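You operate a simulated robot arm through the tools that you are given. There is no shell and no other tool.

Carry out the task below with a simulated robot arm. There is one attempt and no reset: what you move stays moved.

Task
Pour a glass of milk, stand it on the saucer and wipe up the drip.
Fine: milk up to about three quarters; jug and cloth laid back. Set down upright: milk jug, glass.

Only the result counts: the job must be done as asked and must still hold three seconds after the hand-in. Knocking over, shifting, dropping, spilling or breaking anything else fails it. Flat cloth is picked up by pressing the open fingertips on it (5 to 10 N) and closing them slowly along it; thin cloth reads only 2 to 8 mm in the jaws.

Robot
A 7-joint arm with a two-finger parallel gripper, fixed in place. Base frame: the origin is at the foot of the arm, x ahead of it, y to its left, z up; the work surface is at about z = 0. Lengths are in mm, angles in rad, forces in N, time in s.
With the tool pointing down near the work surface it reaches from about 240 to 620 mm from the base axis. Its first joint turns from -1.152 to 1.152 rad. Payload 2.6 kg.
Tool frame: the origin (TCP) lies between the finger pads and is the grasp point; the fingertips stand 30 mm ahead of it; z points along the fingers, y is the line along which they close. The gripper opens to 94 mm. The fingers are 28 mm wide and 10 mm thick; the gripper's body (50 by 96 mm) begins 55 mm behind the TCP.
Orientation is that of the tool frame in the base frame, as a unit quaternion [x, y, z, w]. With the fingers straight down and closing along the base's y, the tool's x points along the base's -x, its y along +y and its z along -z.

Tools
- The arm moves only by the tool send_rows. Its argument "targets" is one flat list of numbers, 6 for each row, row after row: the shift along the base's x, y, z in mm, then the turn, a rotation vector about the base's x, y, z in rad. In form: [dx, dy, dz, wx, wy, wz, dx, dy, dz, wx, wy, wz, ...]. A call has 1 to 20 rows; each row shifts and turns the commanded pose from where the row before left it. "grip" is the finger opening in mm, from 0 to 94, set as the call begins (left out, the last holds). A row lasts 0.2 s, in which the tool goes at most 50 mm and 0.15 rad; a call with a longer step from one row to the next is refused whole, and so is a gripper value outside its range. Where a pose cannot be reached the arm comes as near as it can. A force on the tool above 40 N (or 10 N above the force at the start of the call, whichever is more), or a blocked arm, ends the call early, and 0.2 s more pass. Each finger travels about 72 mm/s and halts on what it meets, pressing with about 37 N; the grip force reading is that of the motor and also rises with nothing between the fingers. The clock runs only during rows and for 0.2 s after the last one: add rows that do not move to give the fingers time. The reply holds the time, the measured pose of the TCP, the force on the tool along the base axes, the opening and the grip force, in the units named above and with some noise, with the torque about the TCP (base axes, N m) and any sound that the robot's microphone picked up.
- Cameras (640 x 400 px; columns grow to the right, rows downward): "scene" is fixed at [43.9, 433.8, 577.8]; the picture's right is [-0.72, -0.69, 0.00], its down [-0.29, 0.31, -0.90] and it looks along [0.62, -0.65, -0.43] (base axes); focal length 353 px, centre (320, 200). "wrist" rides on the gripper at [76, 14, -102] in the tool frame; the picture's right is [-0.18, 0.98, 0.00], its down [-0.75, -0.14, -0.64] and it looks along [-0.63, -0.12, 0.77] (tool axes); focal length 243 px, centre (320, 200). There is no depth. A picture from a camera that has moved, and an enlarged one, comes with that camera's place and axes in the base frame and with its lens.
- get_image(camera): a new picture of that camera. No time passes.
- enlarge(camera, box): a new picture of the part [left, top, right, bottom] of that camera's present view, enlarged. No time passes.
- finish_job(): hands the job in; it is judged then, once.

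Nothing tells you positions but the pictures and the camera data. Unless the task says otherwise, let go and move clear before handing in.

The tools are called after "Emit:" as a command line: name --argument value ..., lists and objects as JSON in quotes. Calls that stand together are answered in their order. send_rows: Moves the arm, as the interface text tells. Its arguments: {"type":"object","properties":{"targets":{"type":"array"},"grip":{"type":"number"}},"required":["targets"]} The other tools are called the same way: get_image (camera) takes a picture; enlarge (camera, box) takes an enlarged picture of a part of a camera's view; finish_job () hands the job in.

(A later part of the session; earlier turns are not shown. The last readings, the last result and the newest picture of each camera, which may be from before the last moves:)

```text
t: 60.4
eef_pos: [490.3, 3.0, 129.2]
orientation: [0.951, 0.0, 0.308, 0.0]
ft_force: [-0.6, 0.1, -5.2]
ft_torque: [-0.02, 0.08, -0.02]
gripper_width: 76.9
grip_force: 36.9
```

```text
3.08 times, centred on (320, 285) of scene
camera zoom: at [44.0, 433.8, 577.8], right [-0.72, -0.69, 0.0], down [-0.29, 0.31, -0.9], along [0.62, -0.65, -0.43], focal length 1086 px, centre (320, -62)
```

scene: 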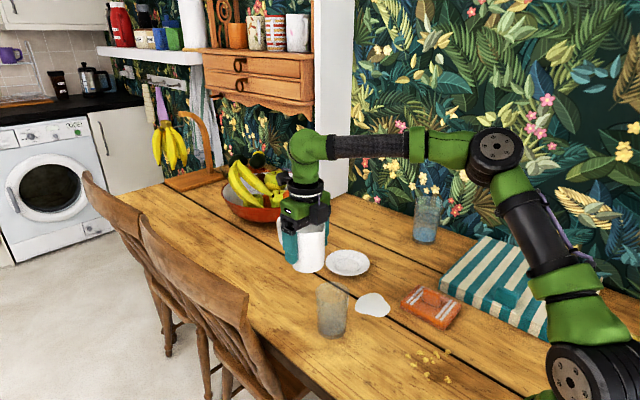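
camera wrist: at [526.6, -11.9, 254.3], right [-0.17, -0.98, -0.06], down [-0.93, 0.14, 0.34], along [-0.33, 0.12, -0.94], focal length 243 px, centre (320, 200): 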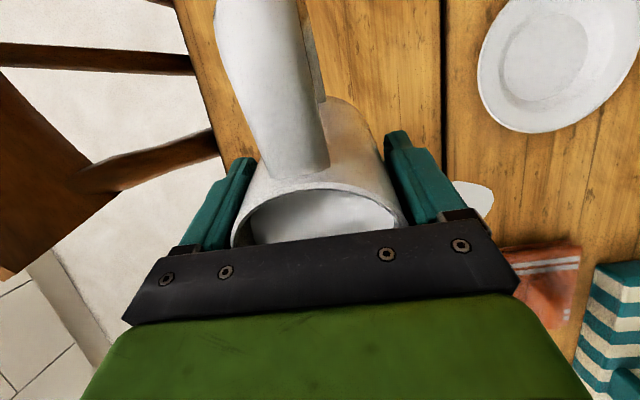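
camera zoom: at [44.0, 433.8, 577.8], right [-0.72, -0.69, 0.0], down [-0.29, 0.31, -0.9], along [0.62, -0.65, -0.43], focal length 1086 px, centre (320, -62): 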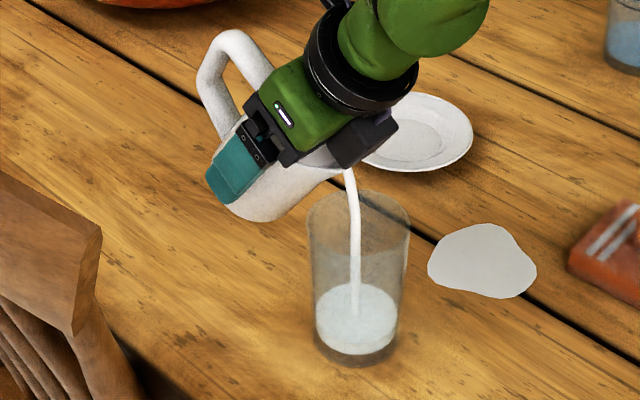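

The stream stays centred. I'm tilting on to about 43°.

Emit:
send_rows --targets '[-0.3, 0, 0.3, 0, -0.032, 0, -0.3, 0, 0.3, 0, -0.032, 0, -0.3, 0, 0.3, 0, -0.032, 0, -0.3, 0, 0.3, 0, -0.032, 0, 0, 0, 0, 0, 0, 0, 0, 0, 0, 0, 0, 0]'

Emit:
enlarge --camera "scene" --box '[270, 220, 370, 350]'

```text
t: 61.8
eef_pos: [490.6, 1.5, 129.8]
orientation: [0.935, -0.001, 0.356, 0.003]
ft_force: [0.1, -0.5, -4.1]
ft_torque: [0.0, 0.04, 0.0]
gripper_width: 76.8
grip_force: 37.1
```

```text
3.08 times, centred on (320, 285) of scene
camera zoom: at [44.0, 433.8, 577.8], right [-0.72, -0.69, 0.0], down [-0.29, 0.31, -0.9], along [0.62, -0.65, -0.43], focal length 1086 px, centre (320, -62)
```

zoom: 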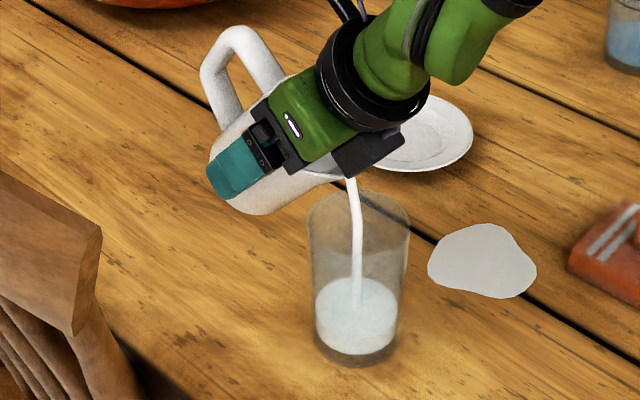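

Still tidy at about 42°. I'm passing slowly through the 45° region and raising slightly.

Emit:
send_rows --targets '[-0.3, 0.2, 1.2, 0, -0.029, 0, -0.3, 0.2, 1.2, 0, -0.029, 0, -0.3, 0.2, 1.2, 0, -0.029, 0]'

Emit:
enlarge --camera "scene" --box '[270, 220, 370, 350]'

```text
t: 62.6
eef_pos: [488.9, 1.8, 132.6]
orientation: [0.912, 0.0, 0.409, 0.0]
ft_force: [0.1, 0.0, -3.9]
ft_torque: [-0.01, 0.05, 0.02]
gripper_width: 76.5
grip_force: 36.9
out of reach, approached as far as the arm can: row 1
```

```text
3.08 times, centred on (320, 285) of scene
camera zoom: at [44.0, 433.8, 577.8], right [-0.72, -0.69, 0.0], down [-0.29, 0.31, -0.9], along [0.62, -0.65, -0.43], focal length 1086 px, centre (320, -62)
```

zoom: 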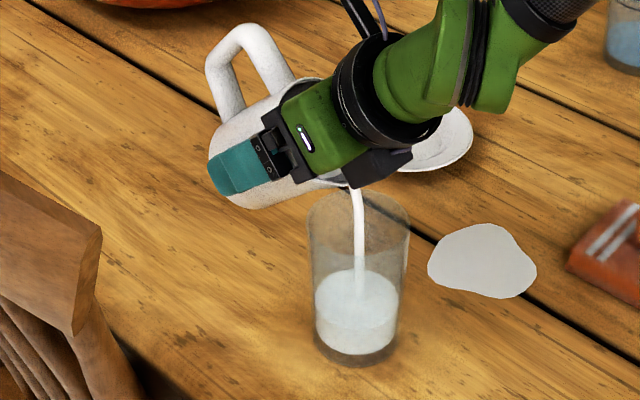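

Through it cleanly at 48°, with the glass about a third full. I'm continuing to about 55°.

Emit:
send_rows --targets '[-0.5, 0.2, 1.6, 0, -0.029, 0, -0.5, 0.2, 1.6, 0, -0.029, 0, -0.5, 0.2, 1.6, 0, -0.029, 0, -0.5, 0.2, 1.6, 0, -0.029, 0, 0, 0, 0, 0, 0, 0, 0, 0, 0, 0, 0, 0]'

Emit:
enlarge --camera "scene" --box '[270, 220, 370, 350]'

```text
t: 64.0
eef_pos: [486.7, 1.3, 138.1]
orientation: [0.887, -0.001, 0.461, 0.0]
ft_force: [-0.8, 0.7, -3.0]
ft_torque: [0.02, 0.04, 0.0]
gripper_width: 76.6
grip_force: 36.7
```

```text
3.08 times, centred on (320, 285) of scene
camera zoom: at [44.0, 433.8, 577.8], right [-0.72, -0.69, 0.0], down [-0.29, 0.31, -0.9], along [0.62, -0.65, -0.43], focal length 1086 px, centre (320, -62)
```

zoom: 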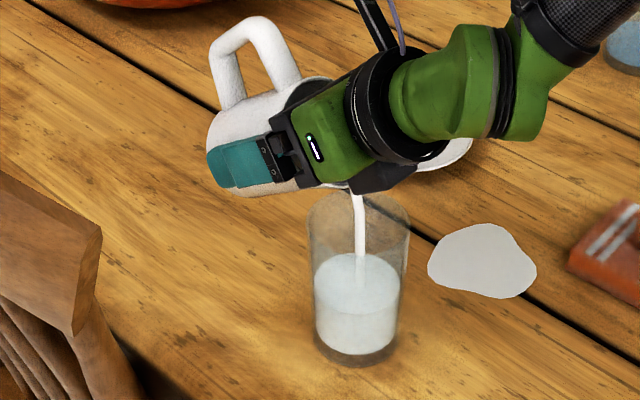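

About half full and still trickling. I'm continuing to about 61°.

Emit:
send_rows --targets '[-0.5, 0.2, 1.4, 0, -0.027, 0, -0.5, 0.2, 1.4, 0, -0.027, 0, -0.5, 0.2, 1.4, 0, -0.027, 0, -0.5, 0.2, 1.4, 0, -0.027, 0, 0, 0, 0, 0, 0, 0, 0, 0, 0, 0, 0, 0, 0, 0, 0, 0, 0, 0]'

Emit:
enlarge --camera "scene" --box '[270, 220, 370, 350]'

```text
t: 65.6
eef_pos: [484.3, 3.2, 142.8]
orientation: [0.861, -0.001, 0.508, 0.0]
ft_force: [0.5, 0.5, -3.0]
ft_torque: [-0.01, 0.05, -0.03]
gripper_width: 76.7
grip_force: 36.9
```

```text
3.08 times, centred on (320, 285) of scene
camera zoom: at [44.0, 433.8, 577.8], right [-0.72, -0.69, 0.0], down [-0.29, 0.31, -0.9], along [0.62, -0.65, -0.43], focal length 1086 px, centre (320, -62)
```

zoom: 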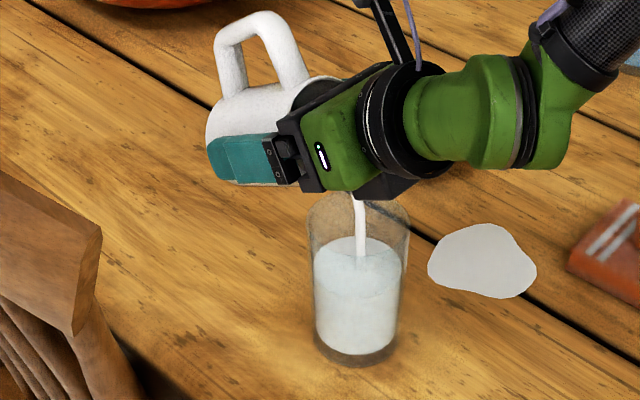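

The level is around 60% and still flowing, so I'll hold to let it settle.

Emit:
send_rows --targets '[0, 0, 0, 0, 0, 0, 0, 0, 0, 0, 0, 0, 0, 0, 0, 0, 0, 0, 0, 0, 0, 0, 0, 0]'

Emit:
enlarge --camera "scene" --box '[270, 220, 370, 350]'

```text
t: 66.6
eef_pos: [483.9, 3.5, 143.3]
orientation: [0.861, 0.0, 0.509, 0.0]
ft_force: [-0.9, 0.0, -2.7]
ft_torque: [0.03, 0.05, 0.06]
gripper_width: 76.6
grip_force: 37.4
```

```text
3.08 times, centred on (320, 285) of scene
camera zoom: at [44.0, 433.8, 577.8], right [-0.72, -0.69, 0.0], down [-0.29, 0.31, -0.9], along [0.62, -0.65, -0.43], focal length 1086 px, centre (320, -62)
```

zoom: 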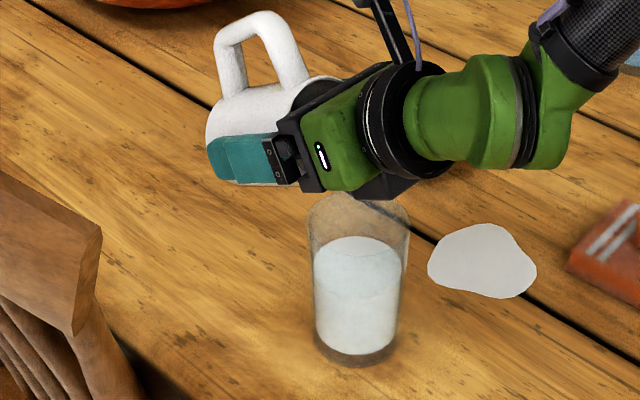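

It settled at roughly 57% of the height. I'll add small increments to bring it to three quarters.

Emit:
send_rows --targets '[-0.5, -0.2, 1, 0, -0.025, 0, -0.5, -0.2, 1, 0, -0.025, 0, -0.5, 0, 1, 0, -0.025, 0, 0, 0, 0, 0, 0, 0, 0, 0, 0, 0, 0, 0, 0, 0, 0, 0, 0, 0, 0, 0, 0, 0, 0, 0, 0, 0, 0, 0, 0, 0, 0, 0, 0, 0, 0, 0]'

Emit:
enlarge --camera "scene" --box '[270, 220, 370, 350]'

```text
t: 68.6
eef_pos: [482.7, 3.2, 148.3]
orientation: [0.842, -0.001, 0.54, 0.0]
ft_force: [-0.7, 0.1, -2.7]
ft_torque: [-0.01, 0.07, 0.01]
gripper_width: 76.8
grip_force: 37.2
```

```text
3.08 times, centred on (320, 285) of scene
camera zoom: at [44.0, 433.8, 577.8], right [-0.72, -0.69, 0.0], down [-0.29, 0.31, -0.9], along [0.62, -0.65, -0.43], focal length 1086 px, centre (320, -62)
```

zoom: 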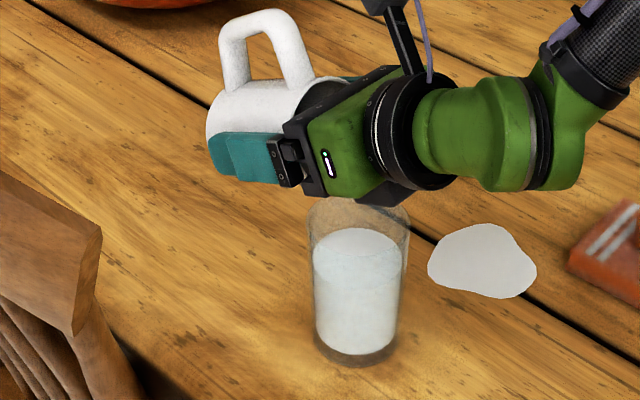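

Now about 64%. Another increment of about 4.5°.

Emit:
send_rows --targets '[-0.5, -0.1, 1, 0, -0.027, 0, -0.5, -0.1, 1, 0, -0.027, 0, -0.5, -0.1, 1, 0, -0.027, 0, 0, 0, 0, 0, 0, 0, 0, 0, 0, 0, 0, 0, 0, 0, 0, 0, 0, 0, 0, 0, 0, 0, 0, 0, 0, 0, 0, 0, 0, 0, 0, 0, 0, 0, 0, 0]'

Emit:
enlarge --camera "scene" --box '[290, 260, 370, 350]'

```text
t: 70.6
eef_pos: [481.6, 2.2, 149.6]
orientation: [0.819, 0.001, 0.573, -0.001]
ft_force: [-0.8, -0.3, -2.1]
ft_torque: [0.0, 0.02, 0.01]
gripper_width: 76.9
grip_force: 37.0
```

```text
4.44 times, centred on (330, 305) of scene
camera zoom: at [43.9, 433.8, 577.8], right [-0.72, -0.69, 0.0], down [-0.29, 0.31, -0.9], along [0.62, -0.65, -0.43], focal length 1569 px, centre (276, -267)
```

zoom: 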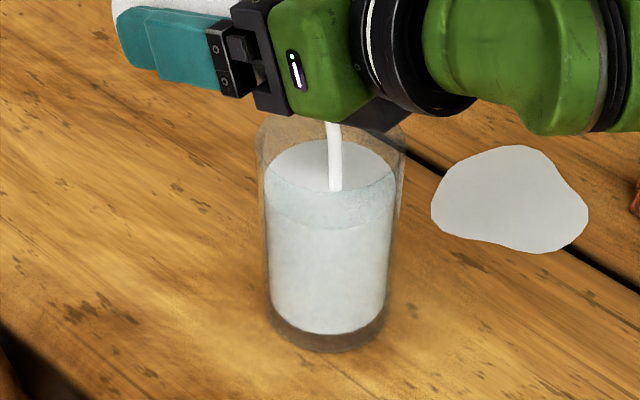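

The level is now about 74–75%, so I'll stop here. I'm tilting back promptly with the spout kept over the glass, and rising as I do.

Emit:
send_rows --targets '[0.6, 0, 0, 0, 0.1, 0, 0.6, 0, 0, 0, 0.1, 0, 0.8, 0, 1, 0, 0.08, 0, 0.8, 0, 2, 0, 0.06, 0, 0, 0, 0, 0, 0, 0]'

Emit:
enlarge --camera "scene" --box '[270, 230, 370, 350]'

```text
t: 71.8
eef_pos: [483.9, 2.1, 152.7]
orientation: [0.905, 0.0, 0.426, -0.001]
ft_force: [0.6, -0.9, -2.8]
ft_torque: [0.0, 0.05, 0.0]
gripper_width: 76.6
grip_force: 37.1
```

```text
3.33 times, centred on (320, 290) of scene
camera zoom: at [43.9, 433.8, 577.8], right [-0.72, -0.69, 0.0], down [-0.29, 0.31, -0.9], along [0.62, -0.65, -0.43], focal length 1177 px, centre (320, -100)
```

zoom: 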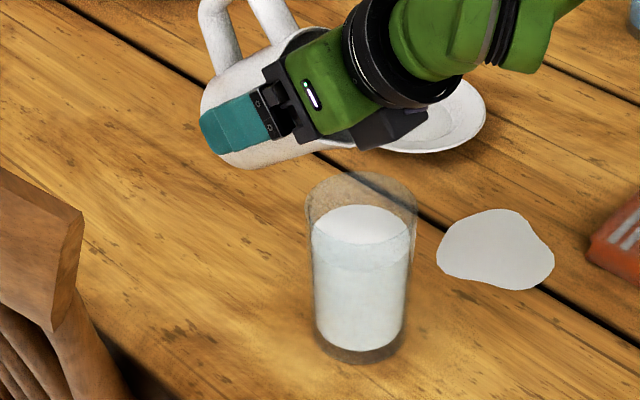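

The fill measures at about 75% and the flow has stopped. I'm continuing to level the jug and lifting it clear.

Emit:
send_rows --targets '[0.5, 0, 3, 0, 0.04, 0, 0.5, 0, 3, 0, 0.06, 0, 0.5, 0, 3, 0, 0.08, 0, 0.5, 0, 4, 0, 0.08, 0, 0.5, 0, 4, 0, 0.08, 0, 0.5, 0, 5, 0, 0.08, 0, 0.5, 0, 5, 0, 0.08, 0, 0.5, 0, 5, 0, 0.08, 0, 1, 0, 5, 0, 0.08, 0, 1, 0, 4, 0, 0.08, 0, 1, 0, 3, 0, 0.08, 0, 0, 0, 0, 0, 0.05, 0, 0, 0, 0, 0, 0.01, 0, 0, 0, 0, 0, 0, 0]'

Emit:
get_image --camera "scene"

```text
t: 74.8
eef_pos: [492.0, -1.2, 195.4]
orientation: [1.0, -0.001, 0.029, 0.008]
ft_force: [-0.3, 0.4, -2.6]
ft_torque: [-0.04, 0.03, 0.01]
gripper_width: 76.6
grip_force: 37.0
out of reach, approached as far as the arm can: row 3
```

```text
taken
```

scene: 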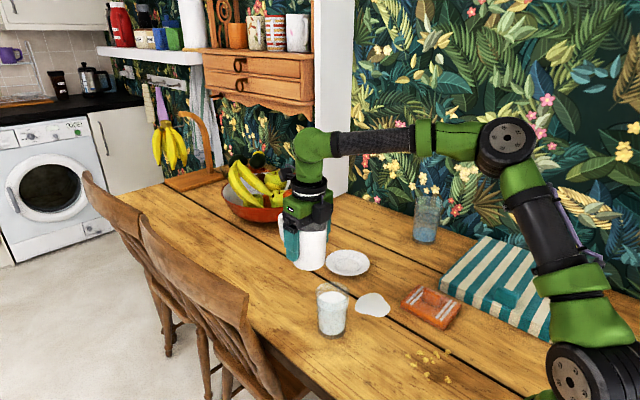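

The glass stands filled. I'm levelling the jug exactly, then swinging it back to its original heading over its original spot.

Emit:
send_rows --targets '[0, 0, 0, 0.008, 0.029, 0, 0, 0, 0, 0.008, 0.029, 0, 2, -0.5, 0, 0, 0, 0.08, 4, -0.7, 0, 0, 0, 0.13, 5, -0.8, 0, 0, 0, 0.13, 5, -0.8, 0, 0, 0, 0.13, 5, -0.8, 0, 0, 0, 0.13, 5, -0.8, 0, 0, 0, 0.13, 5, -0.8, 0, 0, 0, 0.13, 5, -0.8, 0, 0, 0, 0.13, 5, -0.8, 0, 0, 0, 0.13, 5, -0.8, 0, 0, 0, 0.13, 5, -0.8, 0, 0, 0, 0.13, 5, -0.8, 0, 0, 0, 0.13, 5, -0.8, 0, 0, 0, 0.13, 5, -0.8, 0, 0, 0, 0.13, 5, -0.8, 0, 0, 0, 0.13, 5, -0.8, 0, 0, 0, 0.13, 4, -0.8, 0, 0, 0, 0.13, 2, -0.7, 0, 0, 0, 0.13]'

Emit:
send_rows --targets '[0, 0, 0, 0, 0, 0.13, 0, 0, 0, 0, 0, 0.13, 0, 0, 0, 0, 0, 0.1, 0, 0, 0, 0, 0, 0.08, 0, 0, 0, 0, 0, 0]'

```text
t: 79.0
eef_pos: [573.7, -13.9, 194.5]
orientation: [0.412, 0.911, 0.0, 0.0]
ft_force: [-0.3, 0.1, -2.7]
ft_torque: [-0.02, -0.02, -0.02]
gripper_width: 76.7
grip_force: 37.0
```

```text
t: 80.2
eef_pos: [574.5, -15.5, 195.7]
orientation: [0.204, 0.979, 0.001, 0.0]
ft_force: [-0.1, 0.0, -2.2]
ft_torque: [-0.02, -0.08, 0.01]
gripper_width: 76.3
grip_force: 36.5
```

Position is right but the heading is 7° past the original. I'm correcting that and lowering.

Emit:
send_rows --targets '[0, 0, 0, 0, 0, -0.06, 0, 0, -4, 0, 0, -0.058, 0, 0, -8, 0, 0, 0, 0, 0, -10, 0, 0, 0, 0, 0, -10, 0, 0, 0, 0, 0, -10, 0, 0, 0, 0, 0, -10, 0, 0, 0, 0, 0, -10, 0, 0, 0, 0, 0, -10, 0, 0, 0, 0, 0, -10, 0, 0, 0, 0, 0, -10, 0, 0, 0, 0, 0, -10, 0, 0, 0, 0, 0, -10, 0, 0, 0, 0, 0, -8, 0, 0, 0, 0, 0, -5, 0, 0, 0, 0, 0, -4, 0, 0, 0, 0, 0, 0, 0, 0, 0]'

Emit:
enlarge --camera "scene" --box '[240, 190, 360, 310]'

```text
t: 83.8
eef_pos: [573.6, -15.9, 66.8]
orientation: [0.262, 0.965, -0.001, 0.001]
ft_force: [-0.5, 0.2, -2.1]
ft_torque: [0.0, 0.03, 0.01]
gripper_width: 76.6
grip_force: 37.6
```

```text
3.33 times, centred on (300, 250) of scene
camera zoom: at [44.0, 433.8, 577.8], right [-0.72, -0.69, 0.0], down [-0.29, 0.31, -0.9], along [0.62, -0.65, -0.43], focal length 1177 px, centre (387, 33)
```

zoom: 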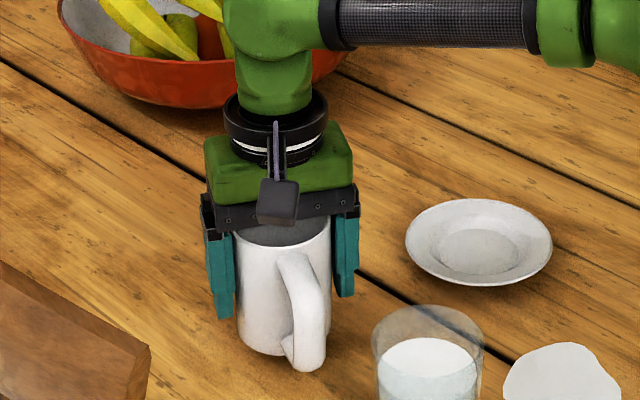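

Just above the table, so I'm easing down to contact.

Emit:
send_rows --targets '[0.3, 0.2, -3, 0, 0, 0, 0.3, 0, -3, 0, 0, 0, 0, 0, -2, 0, 0, 0, 0, 0, -2, 0, 0, 0, 0, 0, -1, 0, 0, 0, 0, 0, 0, 0, 0, 0]'

```text
t: 85.2
eef_pos: [574.5, -14.8, 54.9]
orientation: [0.262, 0.965, -0.001, 0.0]
ft_force: [-1.2, 0.1, -1.8]
ft_torque: [-0.03, 0.01, 0.0]
gripper_width: 76.8
grip_force: 37.3
```

Emit:
send_rows --targets '[0, -0.3, -0.5, 0, 0, 0, 0, 0, -0.5, 0, 0, 0, 0, 0, 0, 0, 0, 0]'

```text
t: 86.0
eef_pos: [574.9, -15.5, 54.6]
orientation: [0.261, 0.965, -0.001, -0.001]
ft_force: [-1.3, -0.3, 1.2]
ft_torque: [0.05, 0.14, 0.02]
gripper_width: 76.9
grip_force: 36.3
```

The weight has come off the tool, so the jug is resting on the table. I'm opening the fingers.

Emit:
send_rows --targets '[0, 0, 0, 0, 0, 0, 0, 0, 0, 0, 0, 0]' --grip 82

Emit:
send_rows --targets '[0, 0, 0, 0, 0, 0, 0, 0, 0, 0, 0, 0]' --grip 94

Emit:
enlarge --camera "scene" --box '[240, 190, 360, 310]'

Emit:
get_image --camera "wrist"

```text
t: 86.6
eef_pos: [575.4, -15.0, 54.2]
orientation: [0.262, 0.965, 0.0, 0.0]
ft_force: [0.5, -1.0, 0.2]
ft_torque: [0.01, 0.02, 0.0]
gripper_width: 81.8
grip_force: 0.2
```

```text
t: 87.2
eef_pos: [575.0, -14.5, 54.7]
orientation: [0.263, 0.965, 0.0, 0.0]
ft_force: [0.0, 1.1, 0.7]
ft_torque: [0.0, -0.01, -0.03]
gripper_width: 93.8
grip_force: 0.0
```

```text
3.33 times, centred on (300, 250) of scene
camera zoom: at [43.9, 433.8, 577.8], right [-0.72, -0.69, 0.0], down [-0.29, 0.31, -0.9], along [0.62, -0.65, -0.43], focal length 1177 px, centre (387, 33)
```

zoom: 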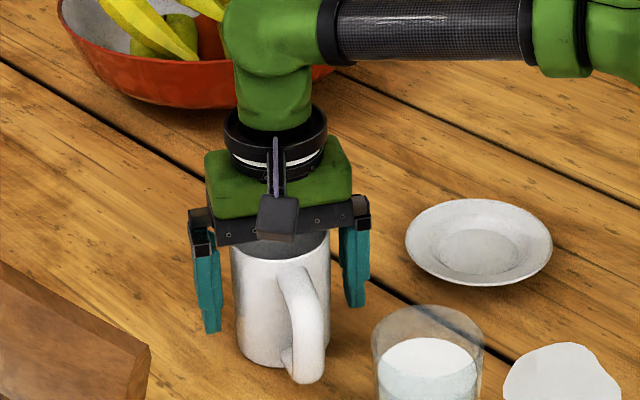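

```text
taken
camera wrist: at [515.5, 35.7, 157.1], right [0.66, 0.75, 0.0], down [0.58, -0.5, 0.64], along [0.48, -0.42, -0.77], focal length 243 px, centre (320, 200)
```

wrist: 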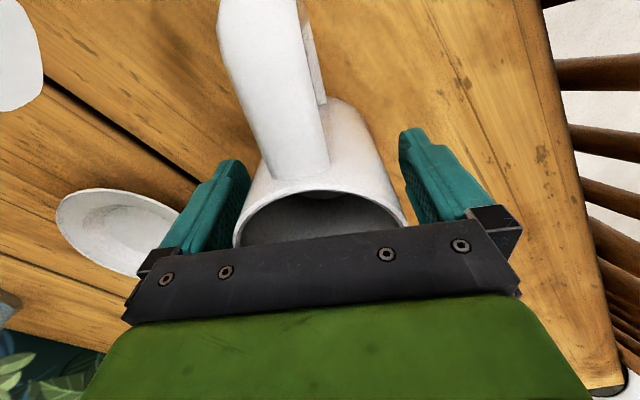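

The jug is standing back in its place. I'm retreating straight up, then heading over the glass with the fingers closing along y.

Emit:
send_rows --targets '[0, 0, 8, 0, 0, 0, 0, 0, 15, 0, 0, 0, 0, 0, 20, 0, 0, 0, 0, 0, 20, 0, 0, 0, 0, 0, 20, 0, 0, 0, 0, 0, 20, 0, 0, 0, 0, 0, 20, 0, 0, 0, 0, 0, 10, 0, 0, 0]'

Emit:
send_rows --targets '[-14, 1.5, 0, 0, 0, 0.052, -14, 1.5, 0, 0, 0, 0.053, -14, 1.5, 0, 0, 0, 0.053, -14, 1.5, 0, 0, 0, 0.053, -14, 1.5, 0, 0, 0, 0.053, -14, 1.5, 0, 0, 0, 0.053, -14, 1.5, 0, 0, 0, 0.053, -14, 1.5, 0, 0, 0, 0.053, -14, 1.5, 0, 0, 0, 0.053, -14, 1.5, 0, 0, 0, 0.053, -14, 1.5, 0, 0, 0, 0, 0, 0, 0, 0, 0, 0]'

Emit:
get_image --camera "wrist"

Emit:
get_image --camera "scene"

```text
t: 89.0
eef_pos: [574.7, -14.9, 188.8]
orientation: [0.262, 0.965, -0.001, 0.0]
ft_force: [0.2, -0.7, 0.6]
ft_torque: [0.01, 0.04, 0.0]
gripper_width: 94.2
grip_force: 0.1
```

```text
t: 91.6
eef_pos: [423.1, 1.7, 187.6]
orientation: [0.0, 1.0, 0.0, 0.0]
ft_force: [-0.2, -0.2, 0.5]
ft_torque: [0.0, -0.01, 0.0]
gripper_width: 94.2
grip_force: 0.0
```

```text
taken
camera wrist: at [343.8, 15.5, 289.7], right [0.18, 0.98, 0.0], down [0.75, -0.14, 0.64], along [0.63, -0.12, -0.77], focal length 243 px, centre (320, 200)
```

wrist: 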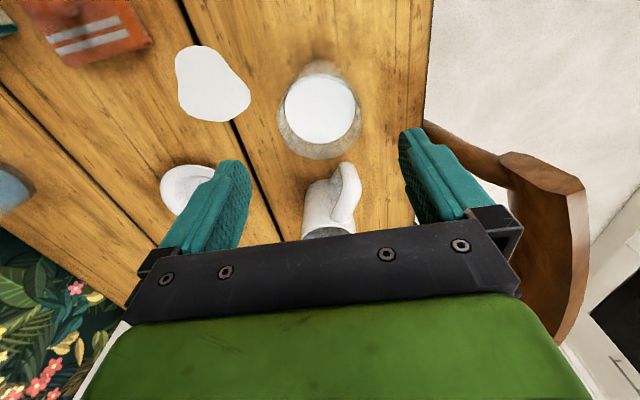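

```text
taken
```

scene: 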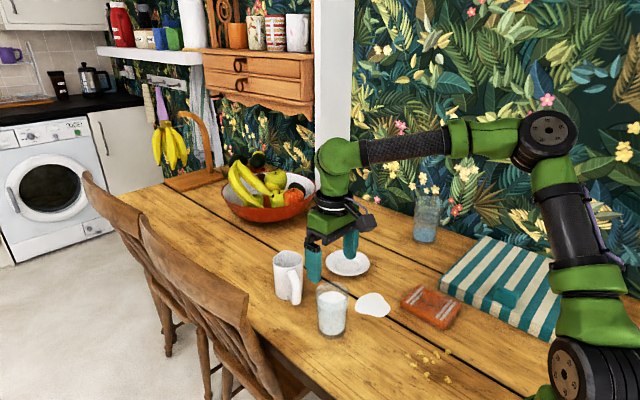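

I'm enlarging to locate the rim and milk surface and centre precisely.

Emit:
enlarge --camera "wrist" --box '[260, 40, 380, 180]'

Emit:
enlarge --camera "scene" --box '[290, 220, 390, 345]'

```text
2.86 times, centred on (320, 110) of wrist
camera zoom: at [343.8, 15.5, 289.7], right [0.18, 0.98, 0.0], down [0.75, -0.14, 0.64], along [0.63, -0.12, -0.77], focal length 693 px, centre (320, 457)
```

zoom: 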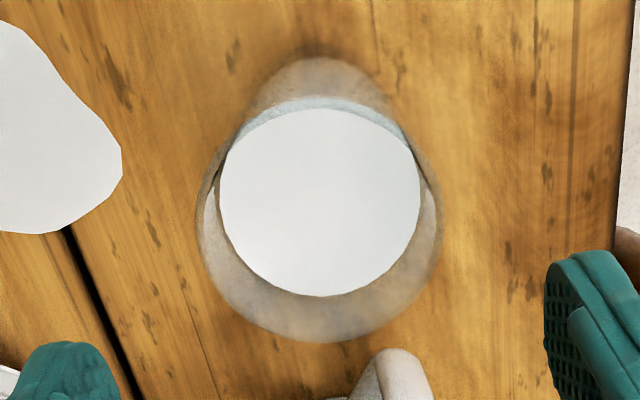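

```text
3.20 times, centred on (340, 282) of scene
camera zoom: at [43.9, 433.8, 577.8], right [-0.72, -0.69, 0.0], down [-0.29, 0.31, -0.9], along [0.62, -0.65, -0.43], focal length 1130 px, centre (256, -64)
```

zoom: 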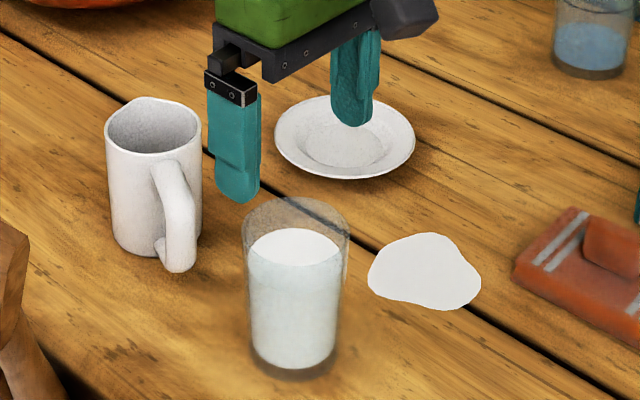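

The glass centre is at (419, 2), right beneath the gripper. I'm descending around it.

Emit:
send_rows --targets '[-2, 0, -12, 0, 0, 0, 0, 0, -13, 0, 0, 0, 0, 0, -13, 0, 0, 0, 0, 0, -13, 0, 0, 0, 0, 0, -13, 0, 0, 0, 0, 0, -13, 0, 0, 0, 0, 0, -13, 0, 0, 0, 0, 0, -13, 0, 0, 0, 0, 0, -12, 0, 0, 0, 0, 0, -9, 0, 0, 0]'

Emit:
enlarge --camera "scene" --box '[290, 220, 390, 345]'

Emit:
get_image --camera "wrist"

```text
t: 93.8
eef_pos: [418.4, 2.7, 64.0]
orientation: [0.001, 1.0, 0.0, 0.0]
ft_force: [0.2, -0.4, -0.1]
ft_torque: [0.01, 0.0, -0.02]
gripper_width: 94.0
grip_force: 0.0
```

```text
3.20 times, centred on (340, 282) of scene
camera zoom: at [43.9, 433.8, 577.8], right [-0.72, -0.69, 0.0], down [-0.29, 0.31, -0.9], along [0.62, -0.65, -0.43], focal length 1130 px, centre (256, -64)
```

zoom: 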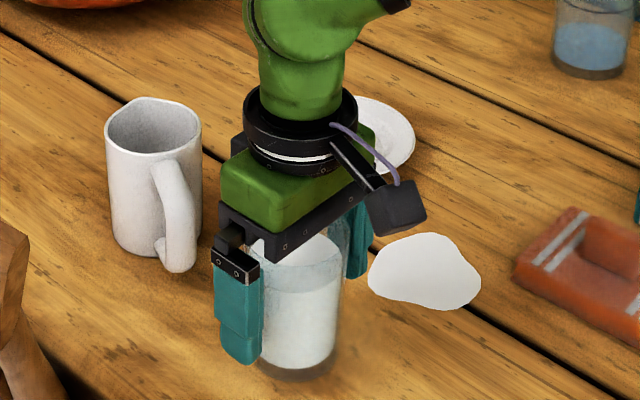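

```text
taken
camera wrist: at [340.9, 16.1, 165.9], right [0.18, 0.98, 0.0], down [0.75, -0.14, 0.64], along [0.63, -0.12, -0.77], focal length 243 px, centre (320, 200)
```

wrist: 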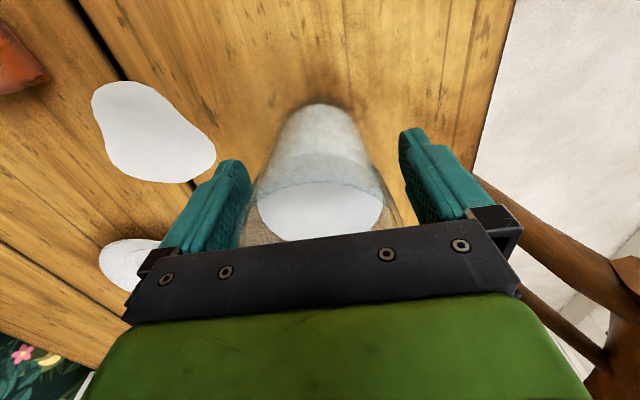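

The glass is between the fingers. I'm closing gently in stages.

Emit:
send_rows --targets '[1, 0, 0, 0, 0, 0, 0, 0, 0, 0, 0, 0]' --grip 74

Emit:
send_rows --targets '[0, 0, 0, 0, 0, 0, 0, 0, 0, 0, 0, 0]' --grip 68

Emit:
send_rows --targets '[0, 0, 0, 0, 0, 0, 0, 0, 0, 0, 0, 0]' --grip 62

```text
t: 94.4
eef_pos: [419.9, 1.1, 64.2]
orientation: [0.001, 1.0, 0.0, 0.0]
ft_force: [-0.5, 0.4, -0.1]
ft_torque: [0.02, -0.01, 0.02]
gripper_width: 74.1
grip_force: 0.1
```

```text
t: 95.0
eef_pos: [419.0, 2.8, 64.1]
orientation: [0.0, 1.0, 0.0, 0.0]
ft_force: [-0.4, -0.6, 0.9]
ft_torque: [-0.12, 0.01, -0.03]
gripper_width: 69.2
grip_force: 37.0
```

```text
t: 95.6
eef_pos: [419.7, 1.3, 64.2]
orientation: [0.002, 1.0, 0.0, -0.001]
ft_force: [0.8, 0.4, 1.5]
ft_torque: [-0.1, 0.0, 0.0]
gripper_width: 69.0
grip_force: 36.5
```

The glass is held at 69 mm. I'm lifting slowly and checking the weight and the picture.

Emit:
send_rows --targets '[0, 0, 2, 0, 0, 0, 0, 0, 4, 0, 0, 0, 0, 0, 6, 0, 0, 0, 0, 0, 7, 0, 0, 0, 0, 0, 8, 0, 0, 0, 0, 0, 8, 0, 0, 0, 0, 0, 7, 0, 0, 0, 0, 0, 5, 0, 0, 0, 0, 0, 3, 0, 0, 0, 0, 0, 0, 0, 0, 0]'

Emit:
enlarge --camera "scene" --box '[280, 220, 400, 345]'

```text
t: 97.8
eef_pos: [419.2, 2.6, 113.5]
orientation: [0.001, 1.0, -0.001, 0.0]
ft_force: [1.0, 1.0, -3.7]
ft_torque: [-0.02, 0.0, 0.02]
gripper_width: 68.9
grip_force: 37.4
```

```text
3.20 times, centred on (340, 282) of scene
camera zoom: at [44.0, 433.8, 577.8], right [-0.72, -0.69, 0.0], down [-0.29, 0.31, -0.9], along [0.62, -0.65, -0.43], focal length 1130 px, centre (256, -64)
```

zoom: 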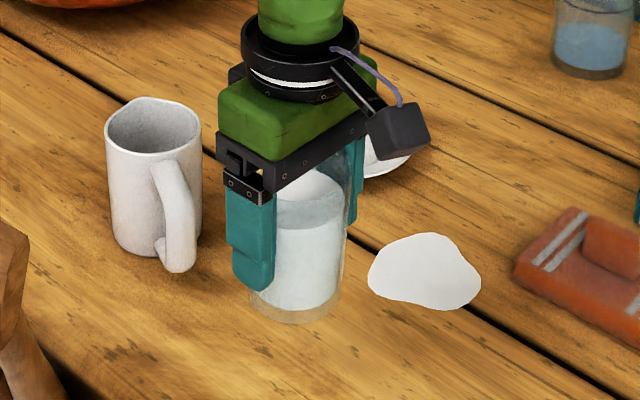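

Lifted cleanly at 3.7 N. I'm carrying it smoothly toward the saucer at constant height.

Emit:
send_rows --targets '[2.05, -3.35, 0, 0, 0, 0, 4.1, -6.7, 0, 0, 0, 0, 6.1, -10, 0, 0, 0, 0, 6.82, -11.15, 0, 0, 0, 0, 6.82, -11.15, 0, 0, 0, 0, 6.82, -11.15, 0, 0, 0, 0, 6.82, -11.15, 0, 0, 0, 0, 6.82, -11.15, 0, 0, 0, 0, 6.82, -11.15, 0, 0, 0, 0, 6.82, -11.15, 0, 0, 0, 0, 6.82, -11.15, 0, 0, 0, 0, 6.82, -11.15, 0, 0, 0, 0, 6.82, -11.15, 0, 0, 0, 0, 6.82, -11.15, 0, 0, 0, 0, 6.82, -11.15, 0, 0, 0, 0, 6.82, -11.15, 0, 0, 0, 0, 6.82, -11.15, 0, 0, 0, 0, 6.1, -10, 0, 0, 0, 0, 4.1, -6.7, 0, 0, 0, 0, 2.05, -3.35, 0, 0, 0, 0]'

Emit:
get_image --camera "wrist"

Emit:
enlarge --camera "scene" --box '[290, 180, 410, 300]'

```text
t: 102.0
eef_pos: [539.3, -194.8, 112.9]
orientation: [0.0, 1.0, -0.001, -0.001]
ft_force: [0.9, -0.5, -3.8]
ft_torque: [-0.01, -0.01, -0.02]
gripper_width: 69.1
grip_force: 36.8
```

```text
taken
camera wrist: at [462.4, -181.3, 216.0], right [0.18, 0.98, 0.0], down [0.75, -0.14, 0.64], along [0.63, -0.12, -0.77], focal length 243 px, centre (320, 200)
```

wrist: 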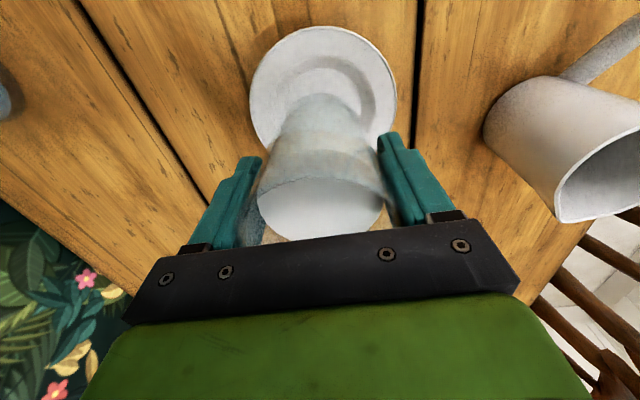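

```text
3.33 times, centred on (350, 240) of scene
camera zoom: at [44.0, 433.8, 577.8], right [-0.72, -0.69, 0.0], down [-0.29, 0.31, -0.9], along [0.62, -0.65, -0.43], focal length 1177 px, centre (220, 67)
```

zoom: 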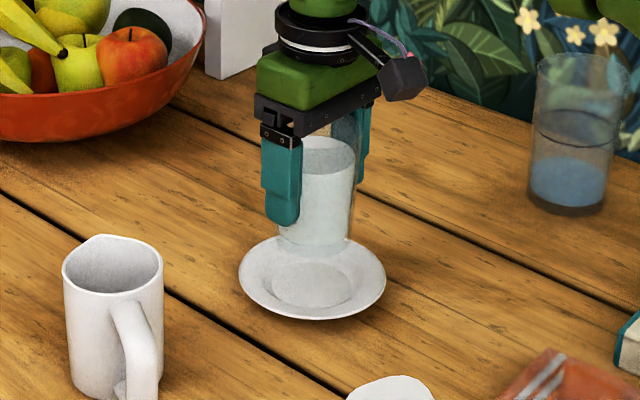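

The glass is over the saucer within about 2 mm. I'm nudging it to centre and lowering to just above the saucer well.

Emit:
send_rows --targets '[-0.8, 0.8, -2, 0, 0, 0, -0.7, 0.7, -5, 0, 0, 0, 0, 0, -7, 0, 0, 0, 0, 0, -7, 0, 0, 0, 0, 0, -6, 0, 0, 0, 0, 0, -5, 0, 0, 0, 0, 0, -3, 0, 0, 0, 0, 0, 0, 0, 0, 0]'

Emit:
enlarge --camera "scene" --box '[300, 200, 400, 290]'

Emit:
get_image --camera "wrist"

```text
t: 103.8
eef_pos: [537.7, -193.3, 79.0]
orientation: [0.001, 1.0, 0.0, -0.001]
ft_force: [0.4, -0.2, -4.6]
ft_torque: [-0.02, -0.02, 0.0]
gripper_width: 69.0
grip_force: 37.4
```

```text
4.44 times, centred on (350, 245) of scene
camera zoom: at [44.0, 433.8, 577.8], right [-0.72, -0.69, 0.0], down [-0.29, 0.31, -0.9], along [0.62, -0.65, -0.43], focal length 1569 px, centre (187, 0)
```

zoom: 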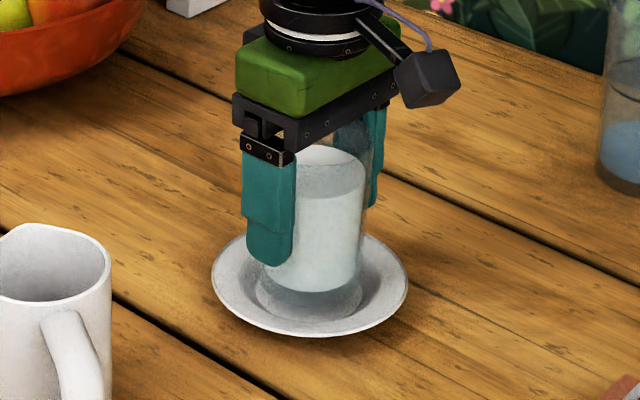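

```text
taken
camera wrist: at [460.5, -179.9, 180.8], right [0.18, 0.98, 0.0], down [0.75, -0.14, 0.64], along [0.63, -0.12, -0.77], focal length 243 px, centre (320, 200)
```

wrist: 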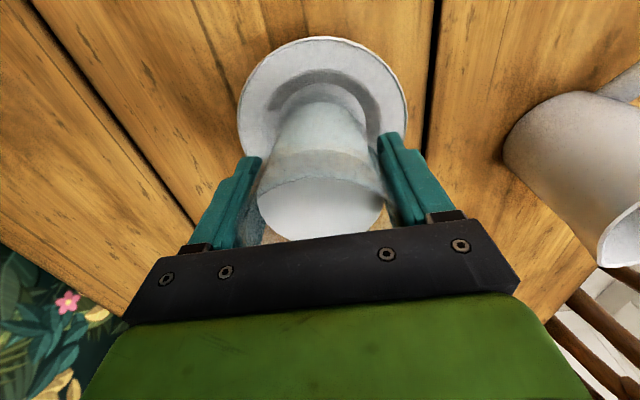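

Well centred in the saucer well. I'm easing down in small steps until it touches.

Emit:
send_rows --targets '[0, 0, -2, 0, 0, 0, 0, 0, -2, 0, 0, 0, 0, 0, -1, 0, 0, 0, 0, 0, 0, 0, 0, 0]'

Emit:
send_rows --targets '[0, 0, -1, 0, 0, 0, 0, 0, -1, 0, 0, 0, 0, 0, 0, 0, 0, 0]'

```text
t: 104.8
eef_pos: [537.6, -194.2, 73.2]
orientation: [0.001, 1.0, 0.0, 0.0]
ft_force: [0.2, -0.1, -3.4]
ft_torque: [0.0, -0.01, -0.03]
gripper_width: 68.9
grip_force: 36.7
```

```text
t: 105.6
eef_pos: [536.7, -194.6, 70.7]
orientation: [0.001, 1.0, -0.001, 0.0]
ft_force: [-0.1, 0.1, -3.0]
ft_torque: [0.01, 0.03, -0.01]
gripper_width: 69.0
grip_force: 37.1
```

Emit:
send_rows --targets '[0, 0, -0.7, 0, 0, 0, 0, 0, -0.7, 0, 0, 0, 0, 0, 0, 0, 0, 0]'

Emit:
enlarge --camera "scene" --box '[310, 220, 390, 290]'

```text
t: 106.4
eef_pos: [537.5, -195.2, 71.4]
orientation: [0.0, 1.0, 0.0, 0.001]
ft_force: [-0.7, 0.7, 0.4]
ft_torque: [-0.04, 0.1, -0.05]
gripper_width: 69.0
grip_force: 37.0
```

```text
5.71 times, centred on (350, 255) of scene
camera zoom: at [43.9, 433.8, 577.8], right [-0.72, -0.69, 0.0], down [-0.29, 0.31, -0.9], along [0.62, -0.65, -0.43], focal length 2018 px, centre (149, -114)
```

zoom: 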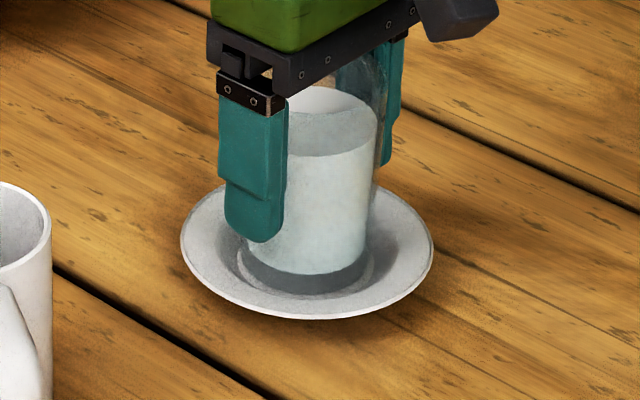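

The weight is fully on the saucer, so I'm opening the fingers.

Emit:
send_rows --targets '[0, 0, 0, 0, 0, 0, 0, 0, 0, 0, 0, 0]' --grip 75

Emit:
send_rows --targets '[0, 0, 0, 0, 0, 0, 0, 0, 0, 0, 0, 0]' --grip 94

Emit:
enlarge --camera "scene" --box '[310, 220, 390, 290]'

```text
t: 107.0
eef_pos: [538.0, -194.4, 70.6]
orientation: [0.001, 1.0, 0.0, 0.0]
ft_force: [0.6, 0.5, 0.2]
ft_torque: [-0.01, -0.01, 0.01]
gripper_width: 75.0
grip_force: 0.2
```

```text
t: 107.6
eef_pos: [537.8, -194.3, 70.2]
orientation: [0.001, 1.0, 0.0, -0.001]
ft_force: [-0.1, -0.1, -0.6]
ft_torque: [-0.01, -0.01, 0.0]
gripper_width: 93.8
grip_force: 0.1
```

```text
5.71 times, centred on (350, 255) of scene
camera zoom: at [43.9, 433.8, 577.8], right [-0.72, -0.69, 0.0], down [-0.29, 0.31, -0.9], along [0.62, -0.65, -0.43], focal length 2018 px, centre (149, -114)
```

zoom: 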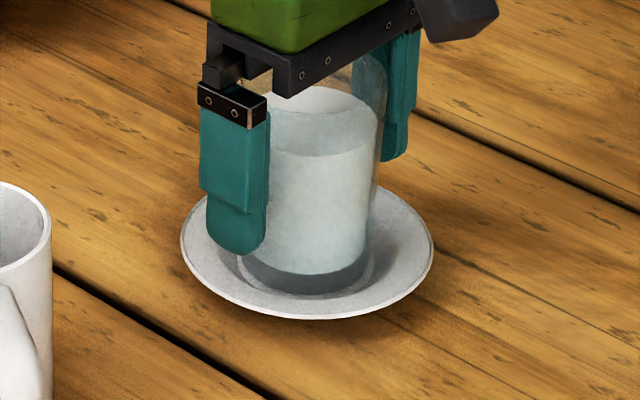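

The glass stands by itself on the saucer. I'm retracting straight up and moving over to the cloth.

Emit:
send_rows --targets '[0, 0, 6, 0, 0, 0, 0, 0, 12, 0, 0, 0, 0, 0, 18, 0, 0, 0, 0, 0, 20, 0, 0, 0, 0, 0, 20, 0, 0, 0, 0, 0, 20, 0, 0, 0, 0, 0, 20, 0, 0, 0, 0, 0, 14, 0, 0, 0]'

Emit:
send_rows --targets '[-20, -0.6, 0, 0, 0, 0, -20, -0.6, 0, 0, 0, 0, -20, -0.6, 0, 0, 0, 0, -20, -0.6, 0, 0, 0, 0, -20, -0.6, 0, 0, 0, 0, -20, -0.6, 0, 0, 0, 0, -20, -0.6, 0, 0, 0, 0, -20, -0.6, 0, 0, 0, 0, -20, -0.6, 0, 0, 0, 0, -20, -0.6, 0, 0, 0, 0, -20, -0.6, 0, 0, 0, 0, -20, -0.6, 0, 0, 0, 0, 0, 0, 0, 0, 0, 0]'

Emit:
get_image --camera "wrist"

Emit:
get_image --camera "scene"

```text
t: 109.4
eef_pos: [537.5, -193.6, 200.3]
orientation: [0.0, 1.0, -0.001, -0.001]
ft_force: [-0.9, 0.1, -0.1]
ft_torque: [-0.03, -0.01, -0.01]
gripper_width: 93.9
grip_force: 0.1
```

```text
t: 112.2
eef_pos: [438.9, -188.4, 182.4]
orientation: [0.002, 1.0, 0.0, -0.001]
ft_force: [0.2, -0.3, 0.6]
ft_torque: [0.01, -0.05, -0.01]
gripper_width: 94.2
grip_force: 0.1
out of reach, approached as far as the arm can: row 5, 6, 7, 8, 9, 10, 11, 12
```

```text
taken
camera wrist: at [362.0, -174.5, 284.9], right [0.18, 0.98, 0.0], down [0.75, -0.14, 0.64], along [0.63, -0.12, -0.77], focal length 243 px, centre (320, 200)
```

wrist: 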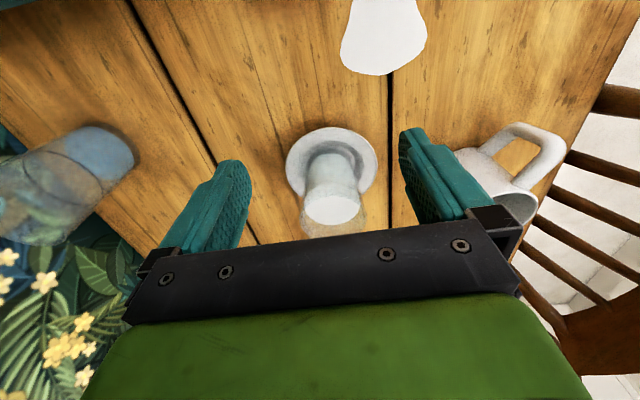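

```text
taken
```

scene: 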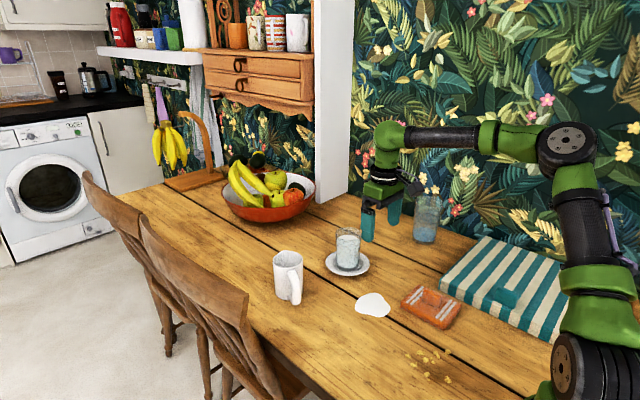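

The arm hit a joint limit partway and stopped at (439, -188, 182) with nothing touched. I'll raise up and come round by a more central route.

Emit:
send_rows --targets '[0, 5, 20, 0, 0, 0, 0, 8, 20, 0, 0, 0, 0, 8, 20, 0, 0, 0, 0, 8, 20, 0, 0, 0, 0, 8, 20, 0, 0, 0, 0, 8, 20, 0, 0, 0, 0, 0, 0, 0, 0, 0]'

Emit:
send_rows --targets '[-15, 0, 0, 0, 0, 0, -15, 0, 0, 0, 0, 0, -15, 0, 0, 0, 0, 0, -15, 0, 0, 0, 0, 0, -15, 0, 0, 0, 0, 0, -15, 0, 0, 0, 0, 0]'

```text
t: 113.8
eef_pos: [444.6, -165.3, 260.9]
orientation: [0.001, 1.0, -0.001, 0.003]
ft_force: [0.4, -0.6, 0.5]
ft_torque: [0.01, 0.05, -0.01]
gripper_width: 94.0
grip_force: 0.0
out of reach, approached as far as the arm can: row 1, 4, 5, 6
```

```text
t: 115.2
eef_pos: [426.7, -158.5, 244.4]
orientation: [0.0, 1.0, -0.001, 0.0]
ft_force: [-0.3, -0.3, -0.5]
ft_torque: [-0.05, 0.01, 0.01]
gripper_width: 94.2
grip_force: 0.0
out of reach, approached as far as the arm can: row 1, 2, 3, 4, 5, 6
```

Something in the wrist seems near a limit after the long unwinding. I'll test whether turning the yaw frees the arm.

Emit:
send_rows --targets '[0, 0, 3, 0, 0, -0.12, 0, 0, 3, 0, 0, -0.12, 0, 0, 3, 0, 0, -0.12, 0, 0, 3, 0, 0, -0.12, 0, 0, 3, 0, 0, -0.12]'

Emit:
send_rows --targets '[-15, 0, 0, 0, 0, 0, -15, 0, 0, 0, 0, 0, -15, 0, 0, 0, 0, 0, -15, 0, 0, 0, 0, 0]'

Emit:
get_image --camera "scene"

```text
t: 116.4
eef_pos: [433.0, -161.3, 254.1]
orientation: [0.297, 0.955, 0.001, 0.002]
ft_force: [0.7, 0.2, 0.5]
ft_torque: [-0.01, 0.0, 0.0]
gripper_width: 94.0
grip_force: 0.0
out of reach, approached as far as the arm can: row 3, 5
```

```text
t: 117.4
eef_pos: [424.1, -153.2, 241.5]
orientation: [0.296, 0.955, -0.001, 0.001]
ft_force: [0.6, -0.5, -0.4]
ft_torque: [0.0, 0.03, -0.01]
gripper_width: 93.8
grip_force: 0.1
out of reach, approached as far as the arm can: row 1, 2, 3, 4
```

```text
taken
```

scene: 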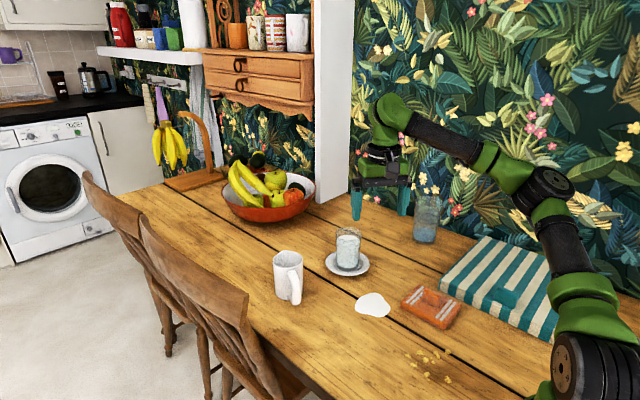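

The elbow has drifted low and to the side, so the wrist bend is at its limit. I'll go outward and up toward the centre line to recover a better elbow posture, then retract.

Emit:
send_rows --targets '[6, 12, 6, 0, 0, 0.06, 6, 12, 6, 0, 0, 0.06, 6, 12, 6, 0, 0, 0.06, 6, 12, 6, 0, 0, 0.06, 6, 12, 6, 0, 0, 0.06, 6, 12, 6, 0, 0, 0.06, 6, 12, 6, 0, 0, 0.06, 6, 12, 6, 0, 0, 0.06, 6, 12, 6, 0, 0, 0.06, 6, 12, 6, 0, 0, 0.06]'

Emit:
get_image --camera "scene"

```text
t: 119.6
eef_pos: [531.9, -119.0, 292.3]
orientation: [0.001, 1.0, -0.001, 0.002]
ft_force: [-0.4, 0.3, 0.8]
ft_torque: [0.0, 0.0, 0.0]
gripper_width: 93.9
grip_force: 0.1
out of reach, approached as far as the arm can: row 3, 4, 5, 6, 7, 8, 10
```

```text
taken
```

scene: 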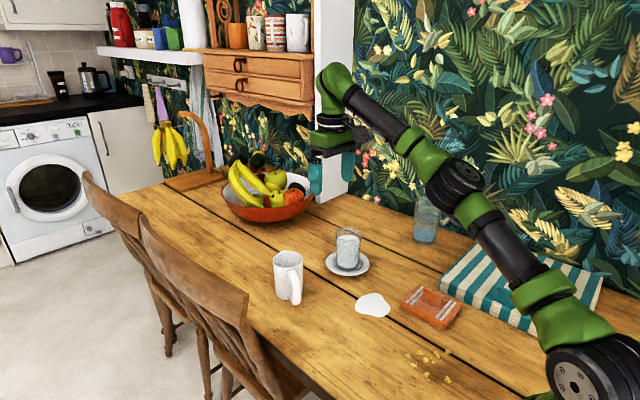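

The first joint seems to be at its positive stop, with the elbow swung out toward +y. I'll swing the whole arm about the base axis toward -y, high up in free air, to bring that joint back inside its range.

Emit:
send_rows --targets '[-8.9, -34.6, 0, 0, 0, -0.0654, -11.2, -33.9, 0, 0, 0, -0.0654, -13.3, -33, 0, 0, 0, -0.0654, -15.5, -32.2, 0, 0, 0, -0.0654, -17.6, -31, 0, 0, 0, -0.0654, -19.5, -29.9, 0, 0, 0, -0.0654, -21.5, -28.5, 0, 0, 0, -0.0654, -23.3, -27, 0, 0, 0, -0.0654]'

Emit:
get_image --camera "scene"

```text
t: 121.4
eef_pos: [402.0, -369.0, 293.4]
orientation: [0.259, 0.966, -0.001, 0.002]
ft_force: [0.0, -0.1, -0.7]
ft_torque: [0.0, 0.01, 0.02]
gripper_width: 93.9
grip_force: 0.0
```

```text
taken
```

scene: 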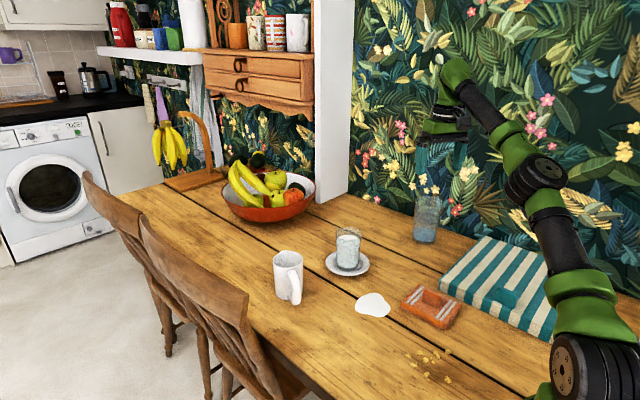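

It swung freely. Now I try retracting radially toward the base at this heading.

Emit:
send_rows --targets '[-11, 10, 0, 0, 0, 0, -11, 10, 0, 0, 0, 0, -11, 10, 0, 0, 0, 0, -11, 10, 0, 0, 0, 0, -11, 10, 0, 0, 0, 0, -11, 10, 0, 0, 0, 0, -11, 10, 0, 0, 0, 0, -11, 10, 0, 0, 0, 0]'

Emit:
get_image --camera "scene"

```text
t: 123.2
eef_pos: [399.4, -366.4, 287.4]
orientation: [0.26, 0.966, 0.0, 0.0]
ft_force: [-0.4, 0.5, 0.5]
ft_torque: [0.02, -0.03, 0.0]
gripper_width: 94.0
grip_force: 0.0
out of reach, approached as far as the arm can: row 1, 2, 3, 4, 5, 6, 7, 8
```

```text
taken
```

scene: 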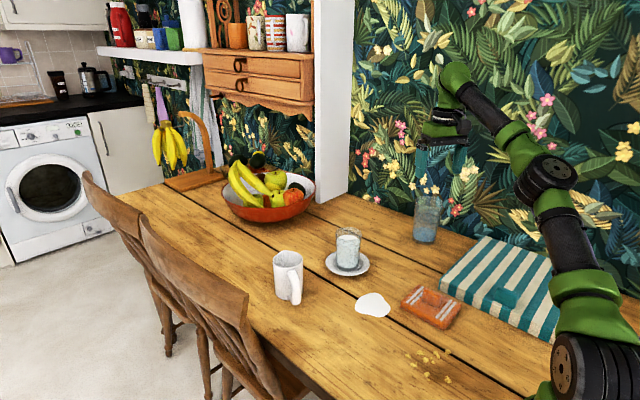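

Retraction is blocked because the elbow hangs to the right, which leaves the wrist bend and joint 1 close to their stops. Lowering the wrist relieves the bend, so I'll lower and then sweep further toward -y in free air so the elbow is forced upward.

Emit:
send_rows --targets '[0, 0, -12, 0, 0, 0, 0, 0, -12, 0, 0, 0, 0, 0, -12, 0, 0, 0, 0, 0, -12, 0, 0, 0, 0, 0, -12, 0, 0, 0]'

Emit:
get_image --camera "scene"

```text
t: 124.4
eef_pos: [398.4, -366.6, 275.2]
orientation: [0.26, 0.966, -0.001, -0.001]
ft_force: [-0.1, 0.4, 0.3]
ft_torque: [0.01, 0.0, -0.02]
gripper_width: 93.9
grip_force: 0.1
out of reach, approached as far as the arm can: row 2, 3, 4, 5
```

```text
taken
```

scene: 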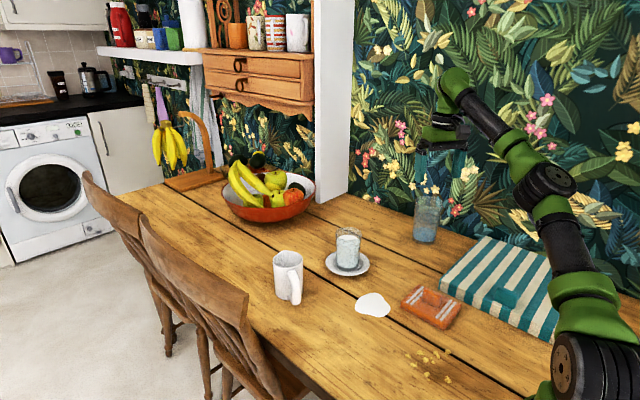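

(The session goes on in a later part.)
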